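You operate a simulated robot arm through the tools that you are given. There is no shell and no other tool.

Carry out the task below with a simulated two-armed robot. There is one attempt and no reset: what you move stays moved.

JOB
Set the black fold dial to 5, the yellow one to 6, then draw the paper on by hand.
Fine: mains stays off. Black DRAW lever by the fold dials ON, then one turn of the hand wheel by the waste tray, a quarter more at most.
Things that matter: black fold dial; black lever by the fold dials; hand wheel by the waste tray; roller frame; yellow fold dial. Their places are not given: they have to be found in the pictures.

The check looks at the end state, three seconds after you hand in, the way a careful person would. Anything else that was tipped, shoved, dropped, spilled or broken makes it a failure. Flat cloth is picked up by pressing the open fingertips on it (5 to 10 N) and closing them slowly along it; thin cloth reads only 2 to 8 mm in the jaws.

ROBOT AND FRAMES
Two 7-joint arms with fingered hands on one trunk that stands fixed in place. Base frame: the origin is at the foot of the trunk, x ahead of it, y to its left, z up. Lengths are in m, angles in rad, forces in N, time in s.
The left shoulder is at [0.07, 0.145, 1.153], the right one opposite. With the tool pointing down near the work surface each hand reaches from about 0.1 to 0.54 m from the base axis, measured 20 degrees to its own side. Payload 3.5 kg a hand.
Tool frame (each hand has its own): the origin (TCP) lies between the finger pads and is the grasp point; the fingertips stand 0.025 m ahead of it; z points along the fingers, y is the line along which they close. The gripper opens to 0.088 m. The gripper's body begins 0.029 m behind the TCP. The gripper is a hand of 4 fingers: y runs from the thumb to the fingers, the wrist lies at [-0.013, -0.097, -0.162] in the tool frame, and closing takes about 1.5 s.
Orientation is told as [roll, pitch, yaw] about the base's x, y, z axes, in that order, counted from this pose: with the fingers straight down and the wrist toward the robot, the tool's x, y and z point along [0, 1, 0], [1, 0, 0] and [0, 0, -1] of the base frame.

CONTROLS
- The arms move only by the tool jog_arm. It takes "left_plan", "right_plan" or both (then of equal length, played together; a hand with none holds still); each is a list of rows, each a list of 7 numbers: the shift along the tool's x, y, z in mm, then the turn, a rotation vector about the tool's x, y, z in rad, then the opening, from 0 (shut) to 1 (fully open). In form: [[tx, ty, tz, ax, ay, az, grip], ...]. A call has 1 to 20 rows; each row shifts and turns the commanded pose from where the row before left it, along the tool's axes as they then stand. A row lasts 0.2 s, in which the tool goes at most 0.05 m and 0.15 rad; a call with a longer step from one row to the next is refused whole, and so is a gripper value outside its range. Where a pose cannot be reached the arm comes as near as it can. A force on the tool above 40 N (or 10 N above the force at the start of the call, whichever is more), or a blocked arm, ends the call early, and 0.2 s more pass. The fingers move at their own pace (about 0.045 m/s each) and stop on an object; they squeeze with about 27 N. The grip force told is the motor's: it shows also when the fingers shut on nothing. Time passes only in rows, and 0.2 s behind the last, so rows that do not move let the fingers close. The reply holds the time, the measured pose of the TCP, the force on the tool along the base axes, the opening and the grip force, in the units named above and with some noise, with the torque about the TCP (base axes, N m) and any sound that the robot's microphone picked up.
- Cameras (640 x 400 px; columns grow to the right, rows downward): "scene" is now at [0.1307, -0.0386, 1.475]; the picture's right is [-0.44, -0.90, 0.00], its down [-0.50, 0.24, -0.83] and it looks along [0.75, -0.36, -0.55] (base axes); focal length 286 px, centre (320, 200). "left" rides on the left gripper at [-0.064, -0.083, -0.098] in its tool frame; the picture's right is [-0.62, -0.37, 0.69], its down [0.71, -0.63, 0.30] and it looks along [0.32, 0.68, 0.65] (tool axes); focal length 265 px, centre (320, 200). "right" rides on the right gripper at [0.064, -0.083, -0.098] in its tool frame; the picture's right is [-0.62, 0.37, -0.69], its down [-0.71, -0.63, 0.30] and it looks along [-0.32, 0.68, 0.65] (tool axes); focal length 265 px, centre (320, 200).
- capture(camera): a new picture of that camera. It takes no simulated time.
- lift_body(by): slides the trunk up (or, below 0, down) by that many m; the arms and the scene camera ride with it, the base frame stays. It gives what a move gives, with no picture.
- set_grasp(shape, hand): the hand has 4 fingers and takes this shape, open, in about a second: jaw (thumb against the fingers, like two jaws); tri (thumb and two fingers); tip (a fingertip pinch); poke (one finger out to press); point (the index stretched); flat (the hand flat); cup (the hand cupped); fist (a fist). The gripper value then closes the fingers along that shape, each until it touches; the sizes above hold for jaw. It gives what a move gives, with no picture.
- head_to(pan, tilt): turns the head with the scene camera to pan (to the left, within 1.501 rad either way) and tilt (down, from -0.506 to 1.204), counted from straight ahead of the robot. It gives what a move gives.
- probe_pixels(camera, pixels): for up to 12 pixels [column, row] of the newest picture of that camera ("zoom" is the newest enlarged one), the place [x, y, z] in the base frame of the surface seen there, good to about 0.003 m. It takes no simulated time.
- close_up(camera, box): a new picture of the part [left, top, right, bottom] of that camera's present view, enlarged. It takes no simulated time.
- close_job(): hands the job in; it is judged then, once.

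Unless the task says otherwise, let go and move clear before handing in.

The tools are called after "Call:" by a JSON object that holds its "fn" and its "kwargs". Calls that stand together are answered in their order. jog_arm: Moves the arms, as the interface text tells. Its arguments: {"type":"object","properties":{"left_plan":{"type":"array","items":{"type":"array","items":{"type":"number"}}},"right_plan":{"type":"array","items":{"type":"array","items":{"type":"number"}}}},"required":[]} The other tools are called the same way: lift_body (by) slides the trunk up or down; set_grasp (shape, hand) gives the hand a shape; head_to (pan, tilt) turns the head that bears the scene camera; capture (camera) takes a picture; probe_pixels (camera, pixels) gives the place of the surface under pixels of a picture; close_up (camera, box) takes an enlarged picture of a part of a camera's view; close_job () hands the job in.

At the start:

```text
t: 0.0
left_position: [0.4851, -0.055, 1.3204]
left_tool_rot: [-0.011, -0.001, 0.005]
left_force: [-0.6, -0.2, 1.0]
left_wrist_torque: [0.02, -0.02, -0.02]
left_opening: 0.0872
left_finger_force: 0.2
left_shape: jaw
right_position: [0.315, -0.4647, 1.276]
right_tool_rot: [0.0, 0.0, -0.001]
right_force: [-0.1, -0.7, 0.2]
right_wrist_torque: [-0.01, -0.01, -0.01]
right_opening: 0.0875
right_finger_force: 0.1
right_shape: jaw
trunk travel left (down, up): [-0.717, 0.123]
head pan, tilt: [-0.45, 0.586]
```

scene: 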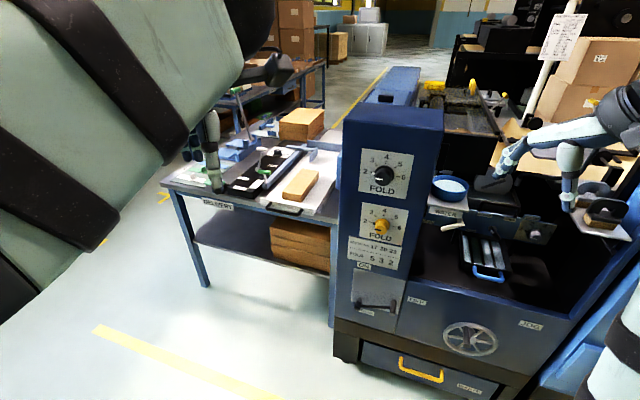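
right: 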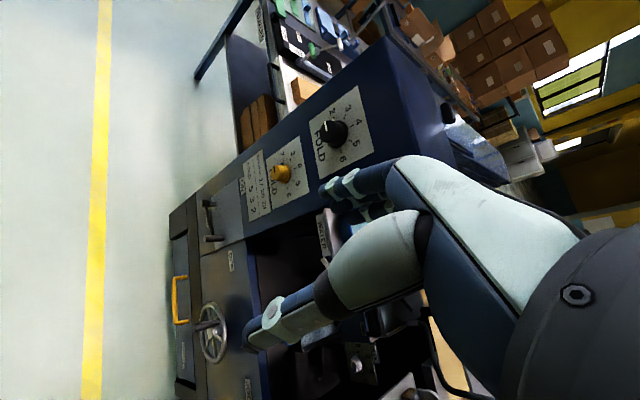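
left: 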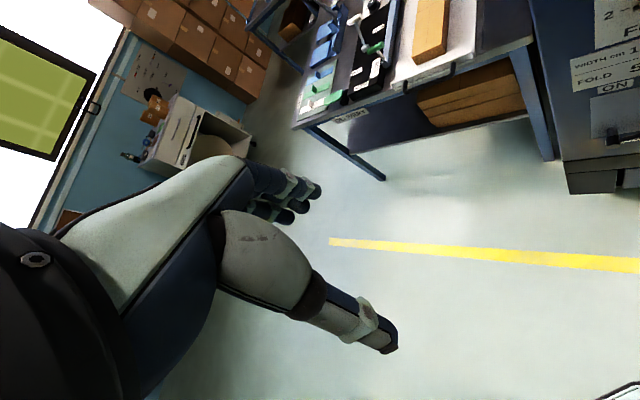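

The scene picture shows two fold dials on the blue column: black at about (383,175) and yellow at (381,225). A lever sits at about (375,303) and a hand wheel at about (470,340), above the waste tray. I'll zoom in on each and probe their places.

Call:
{"fn": "close_up", "kwargs": {"camera": "scene", "box": [330, 130, 450, 270]}}

Call:
{"fn": "close_up", "kwargs": {"camera": "scene", "box": [330, 240, 560, 400]}}

Call:
{"fn": "probe_pixels", "kwargs": {"camera": "scene", "pixels": [[383, 175], [365, 155], [405, 155], [381, 225], [365, 210], [400, 240], [360, 303], [393, 303], [375, 290], [470, 340], [448, 340], [495, 335]]}}

```text
2.86 times, centred on (390, 200) of scene
```

zoom: 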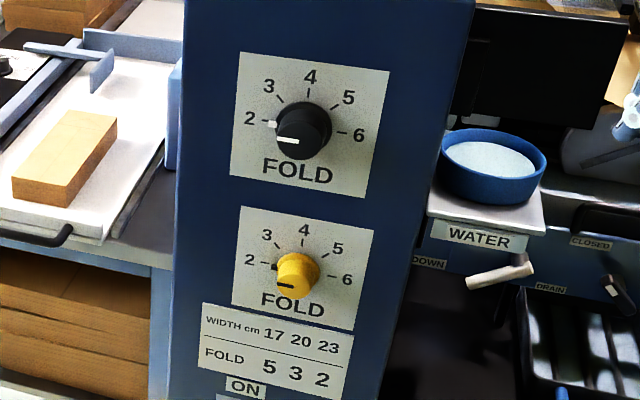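

```text
2.50 times, centred on (445, 320) of scene
```

zoom: 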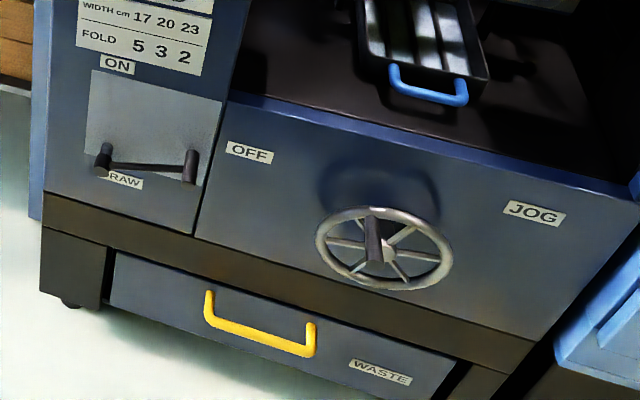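

```text
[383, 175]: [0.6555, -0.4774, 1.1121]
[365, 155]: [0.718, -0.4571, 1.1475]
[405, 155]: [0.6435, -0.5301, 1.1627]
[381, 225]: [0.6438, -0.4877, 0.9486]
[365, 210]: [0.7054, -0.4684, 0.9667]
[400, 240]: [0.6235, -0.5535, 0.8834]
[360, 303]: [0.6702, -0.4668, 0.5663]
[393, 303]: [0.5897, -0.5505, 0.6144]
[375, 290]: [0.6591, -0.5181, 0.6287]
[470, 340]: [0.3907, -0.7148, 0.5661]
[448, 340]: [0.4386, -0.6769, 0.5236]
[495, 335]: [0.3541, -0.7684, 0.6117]
```

The panel face is vertical with its normal at about [-0.70, 0.71, 0]. The lever's pivot is at its left end, with ON above and OFF to the right. I'll take tighter views of the dials, then turn the head to see the rest of the machine, including the roller frame.

Call:
{"fn": "close_up", "kwargs": {"camera": "scene", "box": [355, 145, 415, 200]}}

Call:
{"fn": "close_up", "kwargs": {"camera": "scene", "box": [355, 200, 415, 250]}}

Call:
{"fn": "close_up", "kwargs": {"camera": "scene", "box": [400, 60, 640, 290]}}

Call:
{"fn": "close_up", "kwargs": {"camera": "right", "box": [160, 60, 400, 400]}}

```text
7.27 times, centred on (385, 172) of scene
```

zoom: 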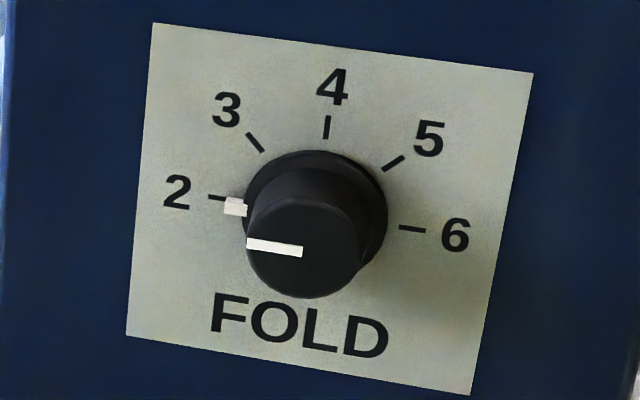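

```text
8.00 times, centred on (385, 225) of scene
```

zoom: 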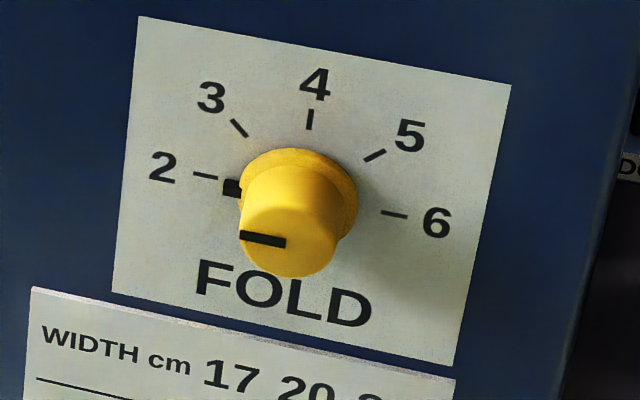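

```text
1.74 times, centred on (520, 175) of scene
```

zoom: 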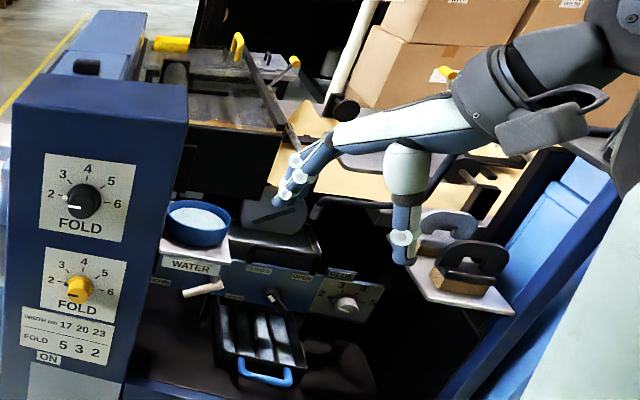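

```text
1.18 times, centred on (280, 230) of right
```

zoom: 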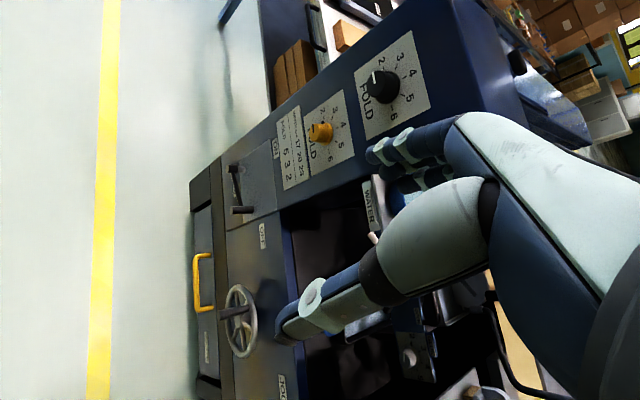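

Both dials point at 2, so black needs 135° clockwise and yellow 180° clockwise. I'll turn the head right to see the machine top, the wheel and whatever the roller frame is.

Call:
{"fn": "head_to", "kwargs": {"pan": -0.85, "tilt": 0.65}}

Call:
{"fn": "capture", "kwargs": {"camera": "scene"}}

Call:
{"fn": "close_up", "kwargs": {"camera": "scene", "box": [220, 30, 460, 180]}}

Call:
{"fn": "close_up", "kwargs": {"camera": "scene", "box": [200, 150, 440, 300]}}

```text
t: 0.9
left_position: [0.4855, -0.0541, 1.3207]
left_tool_rot: [-0.013, -0.002, 0.009]
left_force: [0.5, 0.2, 0.5]
left_wrist_torque: [-0.01, 0.01, 0.01]
left_opening: 0.0873
left_finger_force: 0.1
left_shape: jaw
right_position: [0.3148, -0.4636, 1.2753]
right_tool_rot: [0.001, 0.001, 0.0]
right_force: [-0.7, 0.3, -0.8]
right_wrist_torque: [-0.02, -0.01, -0.04]
right_opening: 0.0876
right_finger_force: 0.0
right_shape: jaw
trunk travel left (down, up): [-0.717, 0.123]
head pan, tilt: [-0.85, 0.649]
```

```text
taken
```

scene: 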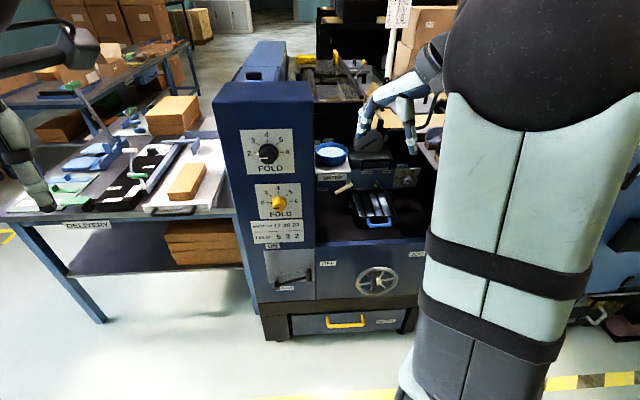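

```text
2.67 times, centred on (340, 105) of scene
```

zoom: 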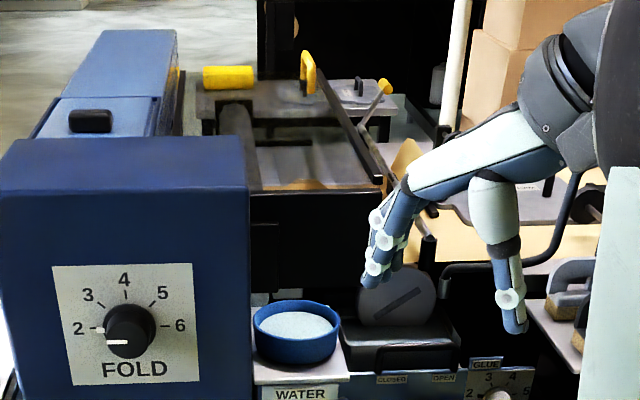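

```text
2.67 times, centred on (320, 225) of scene
```

zoom: 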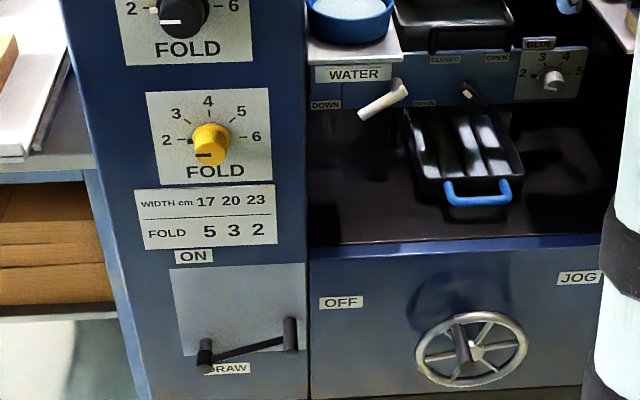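

The lever's pivot is lower-left with a peg at its free end on the right. I need to find the roller frame and read the smaller labels, so I'll zoom further.

Call:
{"fn": "close_up", "kwargs": {"camera": "scene", "box": [280, 40, 380, 110]}}

Call:
{"fn": "close_up", "kwargs": {"camera": "scene", "box": [310, 140, 430, 230]}}

Call:
{"fn": "close_up", "kwargs": {"camera": "scene", "box": [250, 235, 430, 340]}}

Call:
{"fn": "probe_pixels", "kwargs": {"camera": "scene", "pixels": [[300, 60], [336, 55], [362, 62], [320, 75], [310, 100], [343, 187], [375, 222], [370, 195], [377, 282], [285, 250], [328, 263], [418, 254]]}}

```text
5.71 times, centred on (330, 75) of scene
```

zoom: 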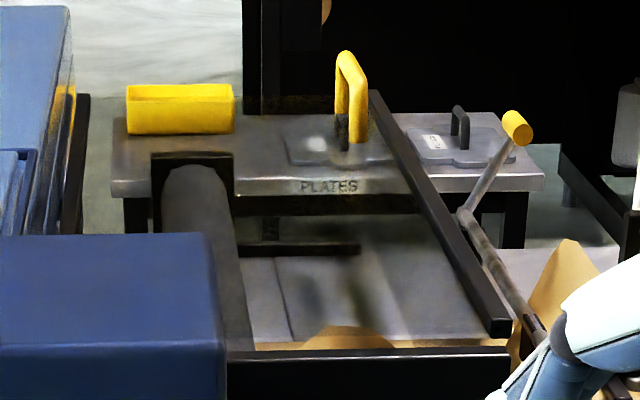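

```text
4.44 times, centred on (370, 185) of scene
```

zoom: 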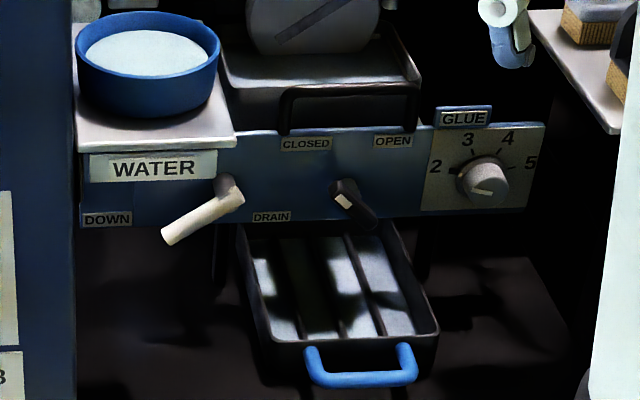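

```text
3.56 times, centred on (340, 288) of scene
```

zoom: 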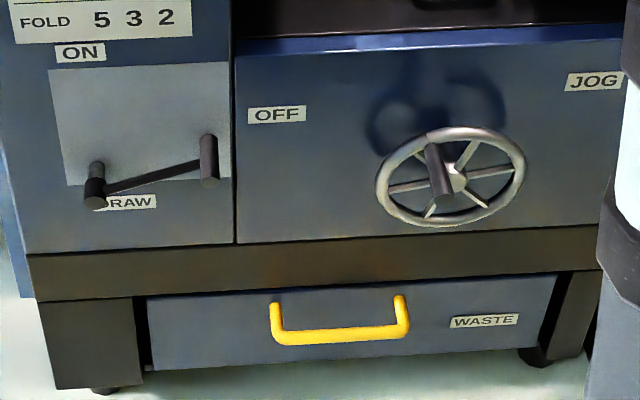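

```text
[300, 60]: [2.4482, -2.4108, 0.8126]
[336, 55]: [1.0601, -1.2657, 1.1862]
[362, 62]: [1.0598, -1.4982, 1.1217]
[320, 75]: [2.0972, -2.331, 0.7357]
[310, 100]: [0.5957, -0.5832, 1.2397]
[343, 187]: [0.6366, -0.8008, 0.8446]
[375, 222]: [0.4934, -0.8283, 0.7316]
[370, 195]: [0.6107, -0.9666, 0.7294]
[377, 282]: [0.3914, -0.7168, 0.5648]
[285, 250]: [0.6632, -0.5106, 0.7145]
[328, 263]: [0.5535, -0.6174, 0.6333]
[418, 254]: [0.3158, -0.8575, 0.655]
```

The white lever sits at DOWN and isn't part of the job. The panel plane fits x − y ≈ 1.174, a vertical face at 45°. Next I'll probe dial centres, lever, wheel and the table edge, so I know the clearances before moving.

Call:
{"fn": "capture", "kwargs": {"camera": "scene"}}

Call:
{"fn": "probe_pixels", "kwargs": {"camera": "scene", "pixels": [[266, 151], [267, 154], [277, 204], [279, 200], [276, 290], [309, 277], [308, 281], [372, 277], [375, 272], [358, 285], [395, 280], [377, 272]]}}

Call:
{"fn": "probe_pixels", "kwargs": {"camera": "scene", "pixels": [[15, 213], [70, 213], [130, 212], [225, 212], [170, 210], [332, 157], [345, 187], [378, 224], [345, 322], [330, 240], [400, 240], [40, 190]]}}

```text
taken
```

scene: 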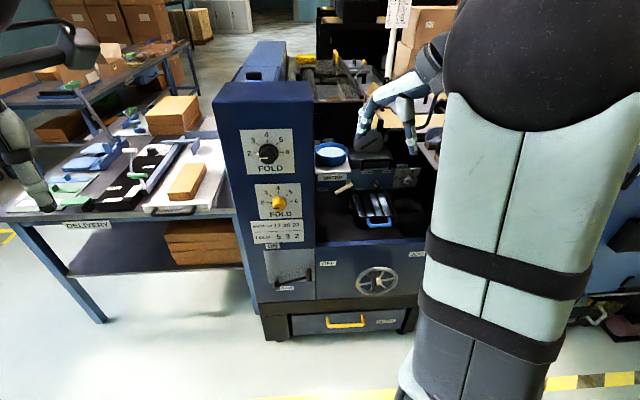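

```text
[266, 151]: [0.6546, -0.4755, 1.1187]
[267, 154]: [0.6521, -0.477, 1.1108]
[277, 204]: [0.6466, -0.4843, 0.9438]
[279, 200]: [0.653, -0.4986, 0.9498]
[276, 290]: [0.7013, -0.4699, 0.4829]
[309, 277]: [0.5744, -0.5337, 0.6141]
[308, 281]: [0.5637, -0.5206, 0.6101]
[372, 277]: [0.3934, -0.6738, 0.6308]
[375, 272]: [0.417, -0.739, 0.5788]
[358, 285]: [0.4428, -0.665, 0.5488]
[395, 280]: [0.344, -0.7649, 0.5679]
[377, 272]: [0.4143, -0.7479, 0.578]
```

```text
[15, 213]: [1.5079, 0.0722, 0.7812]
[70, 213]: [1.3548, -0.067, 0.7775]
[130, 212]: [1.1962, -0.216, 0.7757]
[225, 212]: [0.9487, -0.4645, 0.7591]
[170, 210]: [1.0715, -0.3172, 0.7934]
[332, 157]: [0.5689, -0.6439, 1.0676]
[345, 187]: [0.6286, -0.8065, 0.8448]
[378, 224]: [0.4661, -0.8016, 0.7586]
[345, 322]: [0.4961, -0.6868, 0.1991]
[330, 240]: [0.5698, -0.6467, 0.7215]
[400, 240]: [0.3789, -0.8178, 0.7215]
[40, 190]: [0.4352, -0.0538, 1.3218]
```

The delivery table is well away from the arms (x ≥ 0.95). In panel terms the wheel centre is near z 0.57 with a peg at about 11 o'clock, and the DRAW lever points at OFF. I'll bring the right hand round to face the panel for a close look.

Call:
{"fn": "jog_arm", "kwargs": {"right_plan": [[16, 34, 6.5, 0, 0, 0, 1], [16, 34, 6.5, 0, 0, 0, 1], [16, 34, 6.5, 0, 0, 0, 1], [16, 34, 6.5, 0, 0, 0, 1], [0, 0, 0, -0.0512, -0.1236, -0.0512, 1], [0, 0, 0, -0.0512, -0.1236, -0.0512, 1], [0, 0, 0, -0.0512, -0.1236, -0.0512, 1], [0, 0, 0, -0.0512, -0.1236, -0.0512, 1], [0, 0, 0, -0.0512, -0.1236, -0.0512, 1], [0, 0, 0, -0.0512, -0.1236, -0.0512, 1], [0, 0, 0, -0.0512, -0.1236, -0.0512, 1], [0, 0, 0, -0.0512, -0.1236, -0.0512, 1], [0, 0, 0, -0.0512, -0.1236, -0.0512, 1], [0, 0, 0, -0.0512, -0.1236, -0.0512, 1], [0, 0, 0, -0.0512, -0.1236, -0.0512, 1], [0, 0, 0, -0.0512, -0.1236, -0.0512, 1]]}}

Call:
{"fn": "capture", "kwargs": {"camera": "right"}}

Call:
{"fn": "capture", "kwargs": {"camera": "scene"}}

```text
t: 4.3
left_position: [0.4859, -0.0557, 1.3207]
left_tool_rot: [-0.011, 0.0, 0.006]
left_force: [-0.9, 0.5, 0.4]
left_wrist_torque: [0.03, 0.01, 0.0]
left_opening: 0.0875
left_finger_force: 0.0
left_shape: jaw
right_position: [0.4523, -0.4017, 1.2499]
right_tool_rot: [-1.572, -0.001, 0.787]
right_force: [0.3, -0.3, -0.5]
right_wrist_torque: [0.0, -0.01, 0.0]
right_opening: 0.0877
right_finger_force: 0.0
right_shape: jaw
trunk travel left (down, up): [-0.717, 0.123]
head pan, tilt: [-0.85, 0.649]
```

```text
taken
```

right: 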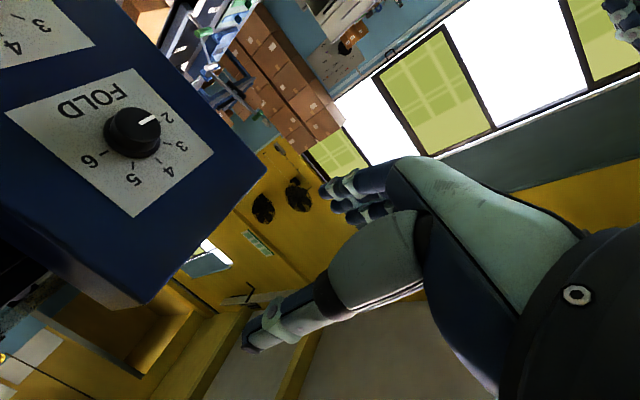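

```text
taken
```

scene: 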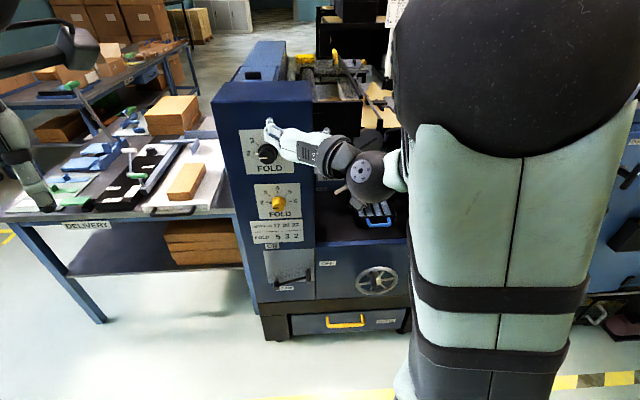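

The arm reached the pose exactly, and the right camera sees the black dial at about (135,130). I'll probe the dial's knob and plate for its precise centre.

Call:
{"fn": "close_up", "kwargs": {"camera": "right", "box": [0, 60, 240, 220]}}

Call:
{"fn": "probe_pixels", "kwargs": {"camera": "right", "pixels": [[135, 128], [118, 122], [155, 125], [137, 110], [130, 145], [135, 158], [150, 150], [100, 157], [140, 205], [210, 150], [15, 120], [130, 70]]}}

```text
2.50 times, centred on (120, 140) of right
```

zoom: 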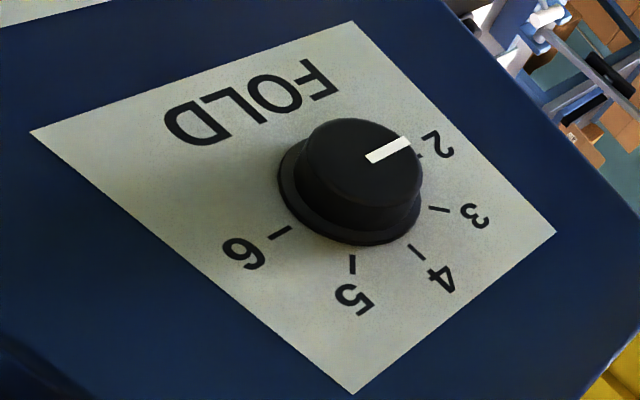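

```text
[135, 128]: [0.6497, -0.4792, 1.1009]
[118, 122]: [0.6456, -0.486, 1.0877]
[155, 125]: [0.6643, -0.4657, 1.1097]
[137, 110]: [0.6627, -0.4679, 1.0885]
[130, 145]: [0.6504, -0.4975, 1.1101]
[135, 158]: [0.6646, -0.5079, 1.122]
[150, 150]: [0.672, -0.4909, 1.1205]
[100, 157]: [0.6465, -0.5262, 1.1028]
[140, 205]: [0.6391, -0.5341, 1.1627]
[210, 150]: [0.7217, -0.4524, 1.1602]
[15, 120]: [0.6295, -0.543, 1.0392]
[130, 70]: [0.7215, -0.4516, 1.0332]
```

The black knob centre comes out near u ≈ −0.125 along the panel and z ≈ 1.100, with its face 0.031 m off the plate. I'll move in front of it with a gap and test the wrist roll toward the start angle in free space.

Call:
{"fn": "jog_arm", "kwargs": {"right_plan": [[30, 17.8, 19.2, 0, 0, 0, 1], [30, 17.8, 19.2, 0, 0, 0, 1], [30, 17.8, 19.2, 0, 0, 0, 1], [30, 17.8, 19.2, 0, 0, 0, 1], [30, 17.8, 19.2, 0, 0, 0, 1], [0, 0, 0, 0, 0, -0.14, 1], [0, 0, 0, 0, 0, -0.14, 1], [0, 0, 0, 0, 0, -0.14, 1], [0, 0, 0, 0, 0, -0.14, 1], [0, 0, 0, 0, 0, -0.14, 1], [0, 0, 0, 0, 0, -0.14, 1], [0, 0, 0, 0, 0, 0, 1]]}}

Call:
{"fn": "capture", "kwargs": {"camera": "right"}}

Call:
{"fn": "capture", "kwargs": {"camera": "scene"}}

```text
t: 6.9
left_position: [0.4848, -0.0553, 1.3227]
left_tool_rot: [-0.012, 0.0, 0.008]
left_force: [0.8, -0.1, 0.5]
left_wrist_torque: [-0.01, -0.02, 0.0]
left_opening: 0.0873
left_finger_force: 0.1
left_shape: jaw
right_position: [0.5807, -0.4052, 1.099]
right_tool_rot: [-1.571, 0.844, 0.784]
right_force: [-0.5, 0.6, 0.4]
right_wrist_torque: [-0.01, 0.03, 0.03]
right_opening: 0.0879
right_finger_force: 0.0
right_shape: jaw
trunk travel left (down, up): [-0.717, 0.123]
head pan, tilt: [-0.85, 0.649]
```

```text
taken
```

right: 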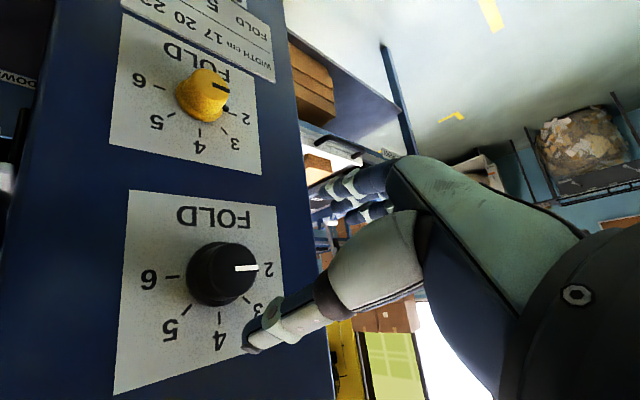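

```text
taken
```

scene: 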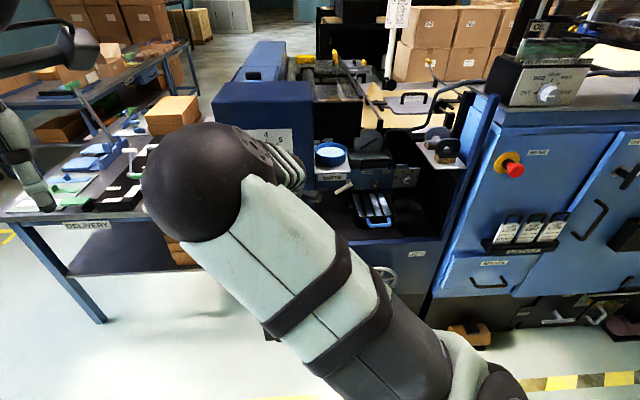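

Rolling −48° worked, with the TCP centred on the dial axis at d = 0.133. Next I'll test in free space whether the arm can follow +135° from here.

Call:
{"fn": "jog_arm", "kwargs": {"right_plan": [[0, 0, 0, 0, 0, 0.1473, 1], [0, 0, 0, 0, 0, 0.1473, 1], [0, 0, 0, 0, 0, 0.1473, 1], [0, 0, 0, 0, 0, 0.1473, 1], [0, 0, 0, 0, 0, 0.1473, 1], [0, 0, 0, 0, 0, 0.1473, 1], [0, 0, 0, 0, 0, 0.1473, 1], [0, 0, 0, 0, 0, 0.1473, 1], [0, 0, 0, 0, 0, 0.1473, 1], [0, 0, 0, 0, 0, 0.1473, 1], [0, 0, 0, 0, 0, 0.1473, 1], [0, 0, 0, 0, 0, 0.1473, 1], [0, 0, 0, 0, 0, 0.1473, 1], [0, 0, 0, 0, 0, 0.1473, 1], [0, 0, 0, 0, 0, 0.1473, 1], [0, 0, 0, 0, 0, 0.1473, 1], [0, 0, 0, 0, 0, 0, 1]]}}

Call:
{"fn": "capture", "kwargs": {"camera": "right"}}

Call:
{"fn": "capture", "kwargs": {"camera": "scene"}}

```text
t: 10.5
left_position: [0.4853, -0.054, 1.3213]
left_tool_rot: [-0.011, 0.0, 0.007]
left_force: [-0.1, -0.4, -0.1]
left_wrist_torque: [0.0, 0.01, -0.02]
left_opening: 0.0876
left_finger_force: 0.0
left_shape: jaw
right_position: [0.5808, -0.404, 1.1008]
right_tool_rot: [-1.586, -1.518, 0.801]
right_force: [-0.6, 0.0, 0.5]
right_wrist_torque: [-0.02, 0.0, 0.0]
right_opening: 0.0879
right_finger_force: 0.0
right_shape: jaw
trunk travel left (down, up): [-0.717, 0.123]
head pan, tilt: [-0.85, 0.649]
```

```text
taken
```

right: 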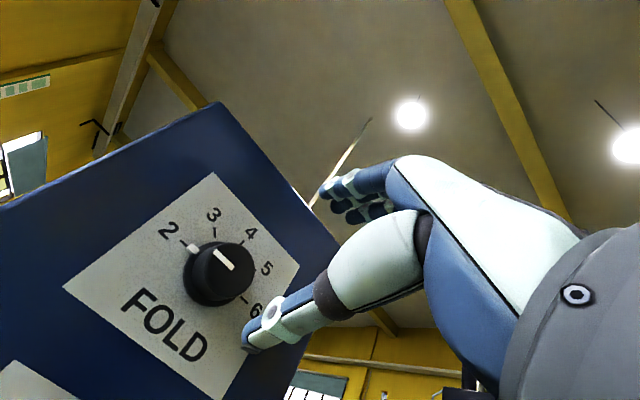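

```text
taken
```

scene: 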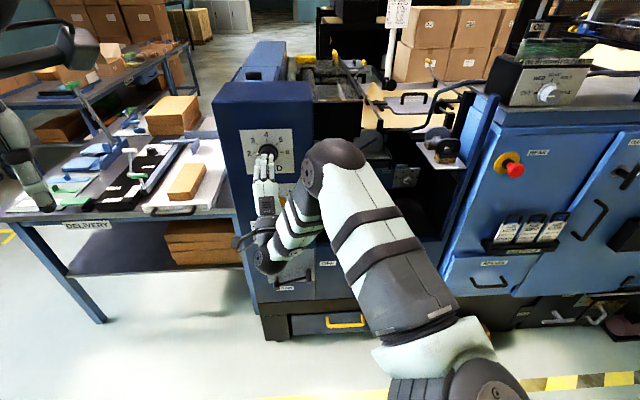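

The full 135° roll is reachable. I'll roll back to the start angle and then approach the black knob to d ≈ 0.038 with the fingers open.

Call:
{"fn": "jog_arm", "kwargs": {"right_plan": [[0, 0, 0, 0, 0, -0.1473, 1], [0, 0, 0, 0, 0, -0.1473, 1], [0, 0, 0, 0, 0, -0.1473, 1], [0, 0, 0, 0, 0, -0.1473, 1], [0, 0, 0, 0, 0, -0.1473, 1], [0, 0, 0, 0, 0, -0.1473, 1], [0, 0, 0, 0, 0, -0.1473, 1], [0, 0, 0, 0, 0, -0.1473, 1], [0, 0, 0, 0, 0, -0.1473, 1], [0, 0, 0, 0, 0, -0.1473, 1], [0, 0, 0, 0, 0, -0.1473, 1], [0, 0, 0, 0, 0, -0.1473, 1], [0, 0, 0, 0, 0, -0.1473, 1], [0, 0, 0, 0, 0, -0.1473, 1], [0, 0, 0, 0, 0, -0.1473, 1], [0, 0, 0, 0, 0, -0.1473, 1], [0, 0, 0, 0, 0, 0, 1]]}}

Call:
{"fn": "jog_arm", "kwargs": {"right_plan": [[0, 0, 20, 0, 0, 0, 1], [0, 0, 20, 0, 0, 0, 1], [0, 0, 20, 0, 0, 0, 1], [0, 0, 0, 0, 0, 0, 1]]}}

Call:
{"fn": "capture", "kwargs": {"camera": "right"}}

```text
t: 14.1
left_position: [0.4851, -0.0538, 1.3209]
left_tool_rot: [-0.011, 0.002, 0.004]
left_force: [0.2, 0.3, 0.4]
left_wrist_torque: [0.0, 0.02, -0.01]
left_opening: 0.0876
left_finger_force: 0.1
left_shape: jaw
right_position: [0.5786, -0.4105, 1.0967]
right_tool_rot: [-1.558, 0.842, 0.787]
right_force: [-0.7, -0.1, -0.2]
right_wrist_torque: [0.0, 0.03, -0.01]
right_opening: 0.0879
right_finger_force: 0.2
right_shape: jaw
trunk travel left (down, up): [-0.717, 0.123]
head pan, tilt: [-0.85, 0.649]
```

```text
t: 15.1
left_position: [0.486, -0.0544, 1.3221]
left_tool_rot: [-0.013, -0.001, 0.007]
left_force: [0.3, -0.4, -0.6]
left_wrist_torque: [-0.03, 0.0, 0.02]
left_opening: 0.0875
left_finger_force: 0.1
left_shape: jaw
right_position: [0.6235, -0.446, 1.1009]
right_tool_rot: [-1.572, 0.84, 0.786]
right_force: [-0.3, 1.0, 0.1]
right_wrist_torque: [0.0, 0.0, -0.01]
right_opening: 0.0878
right_finger_force: 0.1
right_shape: jaw
trunk travel left (down, up): [-0.717, 0.123]
head pan, tilt: [-0.85, 0.649]
```

```text
taken
```

right: 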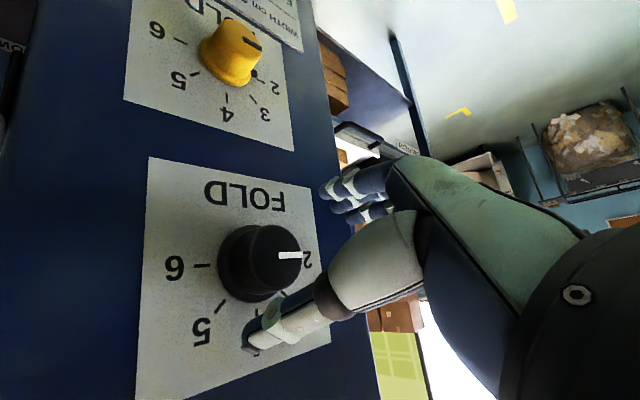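

The TCP is lined up with the knob: the predicted axis pixel (277,256) matches the inner end of the white pointer. I'll go in the last 36 mm and check for contact.

Call:
{"fn": "jog_arm", "kwargs": {"right_plan": [[0, 0, 12, 0, 0, 0, 1], [0, 0, 12, 0, 0, 0, 1], [0, 0, 12, 0, 0, 0, 1], [0, 0, 0, 0, 0, 0, 1]]}}

Call:
{"fn": "capture", "kwargs": {"camera": "right"}}

```text
t: 16.1
left_position: [0.4852, -0.0532, 1.3213]
left_tool_rot: [-0.011, 0.0, 0.007]
left_force: [0.2, -0.4, 0.1]
left_wrist_torque: [0.02, -0.02, 0.0]
left_opening: 0.0877
left_finger_force: 0.1
left_shape: jaw
right_position: [0.6488, -0.4733, 1.0994]
right_tool_rot: [-1.57, 0.842, 0.785]
right_force: [0.8, 0.1, 0.2]
right_wrist_torque: [0.0, 0.0, 0.0]
right_opening: 0.0878
right_finger_force: 0.0
right_shape: jaw
trunk travel left (down, up): [-0.717, 0.123]
head pan, tilt: [-0.85, 0.649]
```

```text
taken
```

right: 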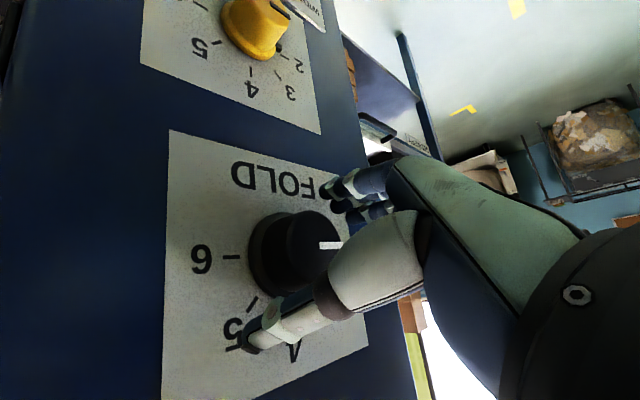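

There's no contact, the TCP is at d = 0.037, and the knob sits between thumb and fingers. I'll close the fingers on it.

Call:
{"fn": "jog_arm", "kwargs": {"right_plan": [[0, 0, 0, 0, 0, 0, 0.5], [0, 0, 0, 0, 0, 0, 0.4], [0, 0, 0, 0, 0, 0, 0.2], [0, 0, 0, 0, 0, 0, 0], [0, 0, 0, 0, 0, 0, 0], [0, 0, 0, 0, 0, 0, 0], [0, 0, 0, 0, 0, 0, 0], [0, 0, 0, 0, 0, 0, 0]]}}

Call:
{"fn": "capture", "kwargs": {"camera": "right"}}

```text
t: 17.9
left_position: [0.4853, -0.0543, 1.322]
left_tool_rot: [-0.013, -0.001, 0.006]
left_force: [-0.1, 0.4, 1.6]
left_wrist_torque: [0.03, 0.01, 0.01]
left_opening: 0.0877
left_finger_force: 0.0
left_shape: jaw
right_position: [0.6482, -0.4734, 1.1015]
right_tool_rot: [-1.574, 0.84, 0.786]
right_force: [-0.9, -0.1, 1.7]
right_wrist_torque: [0.0, -0.01, -0.03]
right_opening: 0.0363
right_finger_force: 26.7
right_shape: jaw
trunk travel left (down, up): [-0.717, 0.123]
head pan, tilt: [-0.85, 0.649]
```

```text
taken
```

right: 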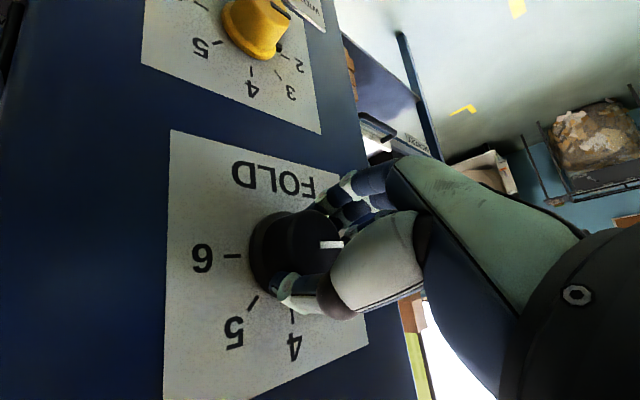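

The knob is gripped at 36 mm opening with 27 N. I'll turn clockwise 45° first and check that it follows.

Call:
{"fn": "jog_arm", "kwargs": {"right_plan": [[0, 0, 0, 0, 0, 0.1, 0], [0, 0, 0, 0, 0, 0.1, 0], [0, 0, 0, 0, 0, 0.1, 0], [0, 0, 0, 0, 0, 0.1, 0], [0, 0, 0, 0, 0, 0.1, 0], [0, 0, 0, 0, 0, 0.1, 0], [0, 0, 0, 0, 0, 0.1, 0], [0, 0, 0, 0, 0, 0.085, 0], [0, 0, 0, 0, 0, 0, 0]]}}

Call:
{"fn": "capture", "kwargs": {"camera": "right"}}

```text
t: 19.9
left_position: [0.4863, -0.0543, 1.321]
left_tool_rot: [-0.012, 0.001, 0.007]
left_force: [0.1, 0.2, 0.7]
left_wrist_torque: [0.03, 0.04, -0.02]
left_opening: 0.0874
left_finger_force: 0.2
left_shape: jaw
right_position: [0.6491, -0.4739, 1.1006]
right_tool_rot: [-1.571, 0.054, 0.786]
right_force: [-3.9, 0.6, -2.4]
right_wrist_torque: [0.0, 0.05, 0.0]
right_opening: 0.0361
right_finger_force: 27.3
right_shape: jaw
trunk travel left (down, up): [-0.717, 0.123]
head pan, tilt: [-0.85, 0.649]
```

```text
taken
```

right: 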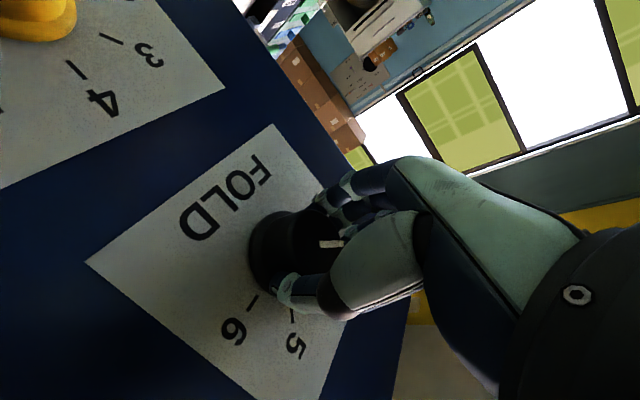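

The pointer stayed fixed in the hand's view while the plate turned, so the dial follows. I'll turn a further 90° clockwise.

Call:
{"fn": "jog_arm", "kwargs": {"right_plan": [[0, 0, 0, 0, 0, 0.1, 0], [0, 0, 0, 0, 0, 0.1, 0], [0, 0, 0, 0, 0, 0.1, 0], [0, 0, 0, 0, 0, 0.1, 0], [0, 0, 0, 0, 0, 0.1, 0], [0, 0, 0, 0, 0, 0.1, 0], [0, 0, 0, 0, 0, 0.1, 0], [0, 0, 0, 0, 0, 0.1, 0], [0, 0, 0, 0, 0, 0.1, 0], [0, 0, 0, 0, 0, 0.1, 0], [0, 0, 0, 0, 0, 0.1, 0], [0, 0, 0, 0, 0, 0.1, 0], [0, 0, 0, 0, 0, 0.1, 0], [0, 0, 0, 0, 0, 0.1, 0], [0, 0, 0, 0, 0, 0.1, 0], [0, 0, 0, 0, 0, 0.07, 0], [0, 0, 0, 0, 0, 0, 0]]}}

Call:
{"fn": "capture", "kwargs": {"camera": "right"}}

Call:
{"fn": "capture", "kwargs": {"camera": "scene"}}

```text
t: 23.5
left_position: [0.4861, -0.0542, 1.3211]
left_tool_rot: [-0.013, -0.001, 0.005]
left_force: [0.2, 0.6, -0.4]
left_wrist_torque: [0.01, 0.0, 0.02]
left_opening: 0.0877
left_finger_force: 0.0
left_shape: jaw
right_position: [0.6498, -0.4723, 1.0996]
right_tool_rot: [-1.566, -1.516, 0.78]
right_force: [-3.7, 4.6, -7.9]
right_wrist_torque: [0.12, 0.14, 0.01]
right_opening: 0.036
right_finger_force: 26.8
right_shape: jaw
trunk travel left (down, up): [-0.717, 0.123]
head pan, tilt: [-0.85, 0.649]
```

```text
taken
```

right: 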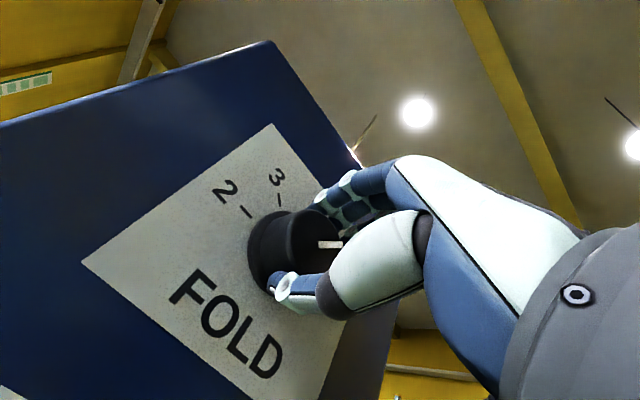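

```text
taken
```

scene: 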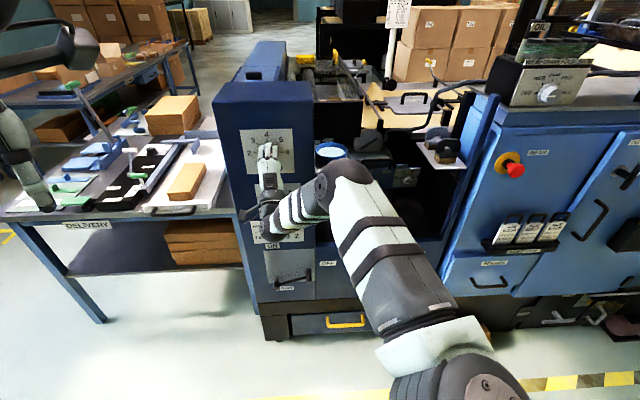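

The hand turned 135° and the knob still follows it. I'll release, back away straight, and check the dial.

Call:
{"fn": "jog_arm", "kwargs": {"right_plan": [[0, 0, 0, 0, 0, 0, 0.6], [0, 0, 0, 0, 0, 0, 1], [0, 0, 0, 0, 0, 0, 1], [0, 0, 0, 0, 0, 0, 1], [0, 0, 0, 0, 0, 0, 1], [0, 0, -15, 0, 0, 0, 1], [0, 0, -20, 0, 0, 0, 1], [0, 0, -20, 0, 0, 0, 1], [0, 0, -20, 0, 0, 0, 1], [0, 0, -20, 0, 0, 0, 1], [0, 0, 0, 0, 0, 0, 1]]}}

Call:
{"fn": "capture", "kwargs": {"camera": "right"}}

Call:
{"fn": "capture", "kwargs": {"camera": "scene"}}

```text
t: 25.9
left_position: [0.4855, -0.0542, 1.3203]
left_tool_rot: [-0.011, -0.001, 0.005]
left_force: [0.3, -0.8, -0.2]
left_wrist_torque: [-0.02, 0.0, -0.01]
left_opening: 0.0876
left_finger_force: 0.0
left_shape: jaw
right_position: [0.5823, -0.4068, 1.0998]
right_tool_rot: [-1.574, -1.516, 0.789]
right_force: [0.3, -0.3, -1.2]
right_wrist_torque: [0.02, -0.05, 0.02]
right_opening: 0.0878
right_finger_force: 0.1
right_shape: jaw
trunk travel left (down, up): [-0.717, 0.123]
head pan, tilt: [-0.85, 0.649]
```

```text
taken
```

right: 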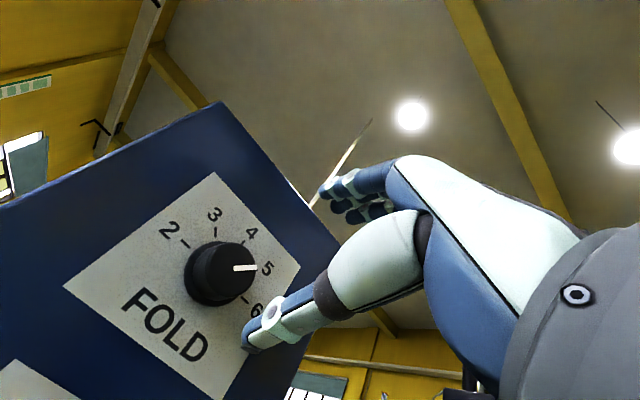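

```text
taken
```

scene: 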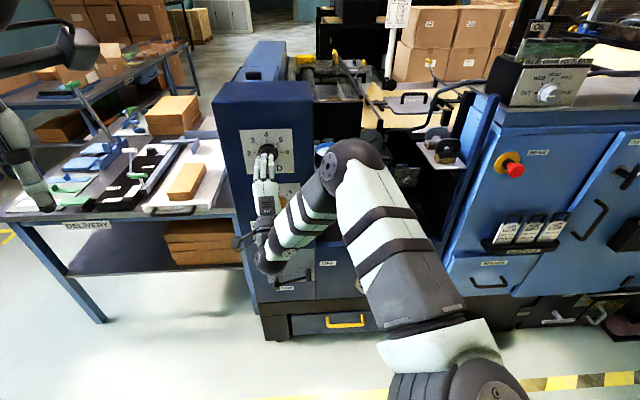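

The close view shows the black pointer at 5. I'll roll back to the start angle, where the camera sees the yellow dial, and measure its centre.

Call:
{"fn": "close_up", "kwargs": {"camera": "right", "box": [60, 170, 310, 400]}}

Call:
{"fn": "jog_arm", "kwargs": {"right_plan": [[0, 0, 0, 0, 0, -0.1473, 1], [0, 0, 0, 0, 0, -0.1473, 1], [0, 0, 0, 0, 0, -0.1473, 1], [0, 0, 0, 0, 0, -0.1473, 1], [0, 0, 0, 0, 0, -0.1473, 1], [0, 0, 0, 0, 0, -0.1473, 1], [0, 0, 0, 0, 0, -0.1473, 1], [0, 0, 0, 0, 0, -0.1473, 1], [0, 0, 0, 0, 0, -0.1473, 1], [0, 0, 0, 0, 0, -0.1473, 1], [0, 0, 0, 0, 0, -0.1473, 1], [0, 0, 0, 0, 0, -0.1473, 1], [0, 0, 0, 0, 0, -0.1473, 1], [0, 0, 0, 0, 0, -0.1473, 1], [0, 0, 0, 0, 0, -0.1473, 1], [0, 0, 0, 0, 0, -0.1473, 1], [0, 0, 0, 0, 0, 0, 1]]}}

Call:
{"fn": "capture", "kwargs": {"camera": "right"}}

Call:
{"fn": "close_up", "kwargs": {"camera": "right", "box": [100, 0, 290, 190]}}

```text
1.74 times, centred on (185, 285) of right
```

zoom: 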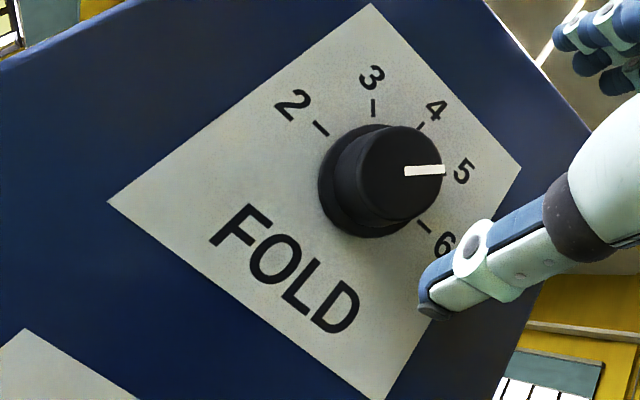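

```text
t: 29.5
left_position: [0.4863, -0.0536, 1.3216]
left_tool_rot: [-0.012, 0.0, 0.005]
left_force: [0.3, 0.3, -0.3]
left_wrist_torque: [0.02, -0.01, -0.02]
left_opening: 0.0875
left_finger_force: 0.0
left_shape: jaw
right_position: [0.58, -0.4096, 1.0956]
right_tool_rot: [-1.558, 0.846, 0.786]
right_force: [0.9, -0.2, 0.4]
right_wrist_torque: [0.01, 0.01, 0.01]
right_opening: 0.0878
right_finger_force: 0.0
right_shape: jaw
trunk travel left (down, up): [-0.717, 0.123]
head pan, tilt: [-0.85, 0.649]
```

```text
taken
```

right: 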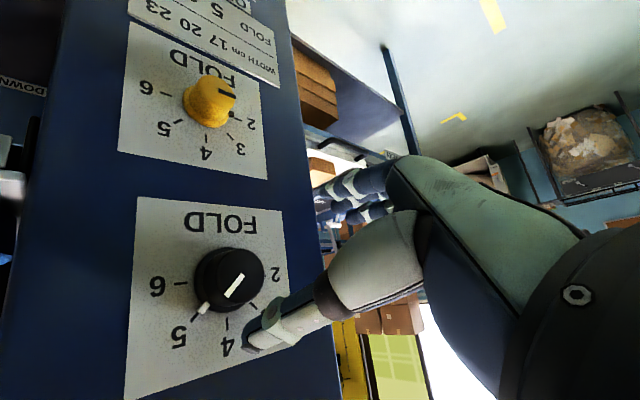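

```text
2.11 times, centred on (195, 95) of right
```

zoom: 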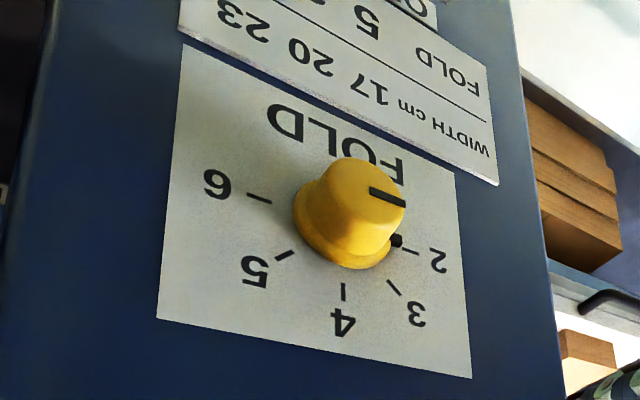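

The black dial's base tab sits on the 5 tick. Next I'll probe the yellow knob face around its centre at (219,90).

Call:
{"fn": "probe_pixels", "kwargs": {"camera": "right", "pixels": [[218, 90], [219, 93], [212, 80], [228, 95], [215, 100], [230, 85], [205, 85], [176, 94], [206, 138], [243, 122], [230, 275], [225, 288]]}}

```text
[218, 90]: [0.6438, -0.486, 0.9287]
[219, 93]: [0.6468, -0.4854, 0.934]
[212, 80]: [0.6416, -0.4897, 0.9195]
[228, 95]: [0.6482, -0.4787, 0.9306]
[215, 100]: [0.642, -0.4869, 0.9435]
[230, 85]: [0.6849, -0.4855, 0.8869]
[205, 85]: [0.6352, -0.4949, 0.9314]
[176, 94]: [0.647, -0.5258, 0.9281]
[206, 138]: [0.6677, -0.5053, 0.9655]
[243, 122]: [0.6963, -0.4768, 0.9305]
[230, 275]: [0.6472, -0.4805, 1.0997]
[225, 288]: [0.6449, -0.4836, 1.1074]
```

The yellow knob centre comes out near u ≈ −0.111, z ≈ 0.932. I'll lower the trunk by 0.167 to keep the arm posture, then roll back a further 0.73 rad in free space so that a single 180° turn may fit.

Call:
{"fn": "lift_body", "kwargs": {"by": -0.167}}

Call:
{"fn": "jog_arm", "kwargs": {"right_plan": [[0, 0, 0, 0, 0, -0.146, 1], [0, 0, 0, 0, 0, -0.146, 1], [0, 0, 0, 0, 0, -0.146, 1], [0, 0, 0, 0, 0, -0.146, 1], [0, 0, 0, 0, 0, -0.146, 1], [0, 0, 0, 0, 0, 0, 1], [0, 0, 0, 0, 0, 0, 1]]}}

Call:
{"fn": "capture", "kwargs": {"camera": "right"}}

Call:
{"fn": "capture", "kwargs": {"camera": "scene"}}

```text
t: 31.4
left_position: [0.4851, -0.0543, 1.1536]
left_tool_rot: [-0.015, 0.001, 0.007]
left_force: [-0.2, -0.1, 0.3]
left_wrist_torque: [0.02, -0.01, -0.05]
left_opening: 0.0878
left_finger_force: 0.1
left_shape: jaw
right_position: [0.5799, -0.4105, 0.9319]
right_tool_rot: [-1.564, 0.835, 0.781]
right_force: [-0.4, 0.3, 0.1]
right_wrist_torque: [0.0, -0.08, 0.0]
right_opening: 0.0877
right_finger_force: 0.0
right_shape: jaw
trunk travel left (down, up): [-0.55, 0.29]
head pan, tilt: [-0.85, 0.649]
```

```text
t: 33.0
left_position: [0.4848, -0.0541, 1.1548]
left_tool_rot: [-0.011, 0.001, 0.006]
left_force: [-0.1, -0.6, 0.0]
left_wrist_torque: [0.02, 0.01, -0.02]
left_opening: 0.0876
left_finger_force: 0.1
left_shape: jaw
right_position: [0.5753, -0.4178, 0.9215]
right_tool_rot: [0.063, 1.546, 2.393]
right_force: [0.7, -0.9, -0.5]
right_wrist_torque: [-0.01, 0.01, 0.03]
right_opening: 0.0877
right_finger_force: 0.2
right_shape: jaw
trunk travel left (down, up): [-0.55, 0.29]
head pan, tilt: [-0.85, 0.649]
```

```text
taken
```

right: 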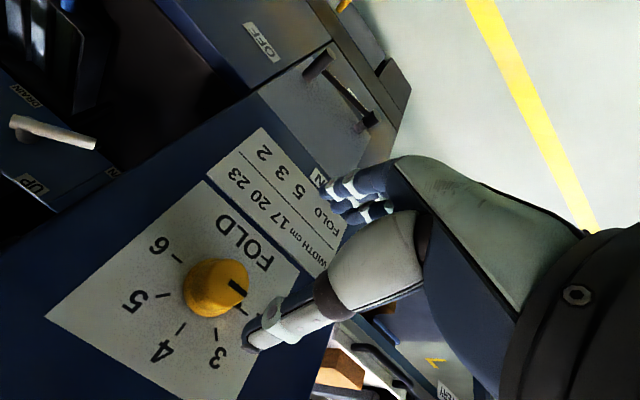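

```text
taken
```

scene: 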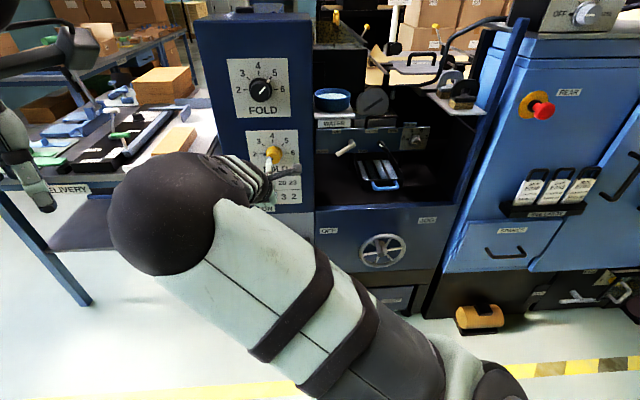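

In the right camera the white lever shows labels at (32,185) and (110,172). I'll zoom on that area to see what state the lever and roller frame are in.

Call:
{"fn": "close_up", "kwargs": {"camera": "right", "box": [0, 0, 200, 210]}}

Call:
{"fn": "close_up", "kwargs": {"camera": "scene", "box": [300, 70, 480, 200]}}

Call:
{"fn": "close_up", "kwargs": {"camera": "scene", "box": [300, 190, 460, 320]}}

Call:
{"fn": "close_up", "kwargs": {"camera": "right", "box": [40, 170, 340, 400]}}

```text
1.90 times, centred on (100, 105) of right
```

zoom: 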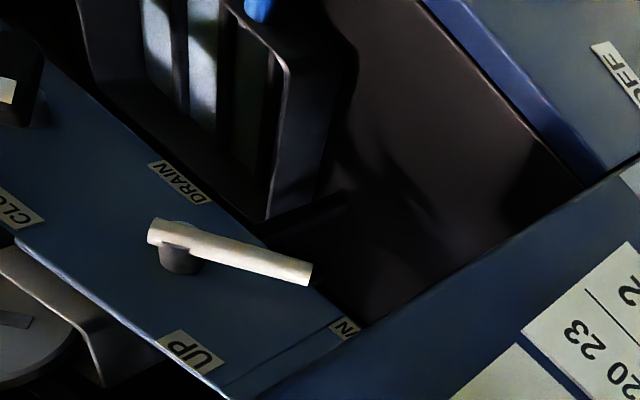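

```text
3.08 times, centred on (390, 135) of scene
```

zoom: 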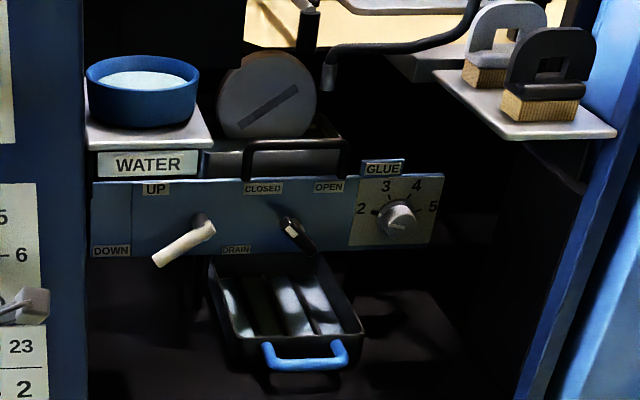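

```text
3.08 times, centred on (380, 255) of scene
```

zoom: 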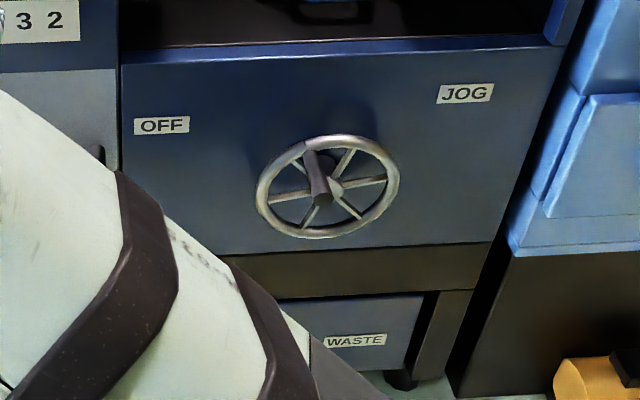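

```text
1.74 times, centred on (190, 285) of right
```

zoom: 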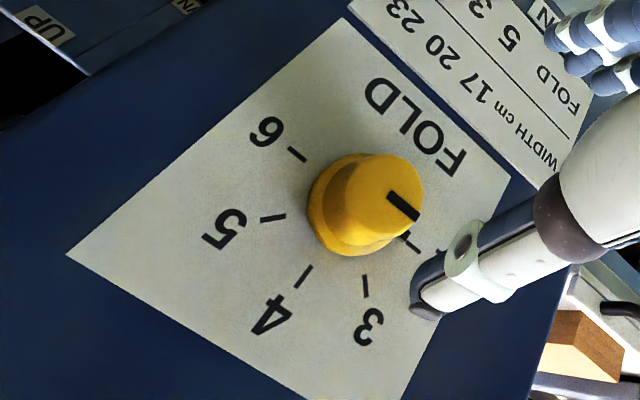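

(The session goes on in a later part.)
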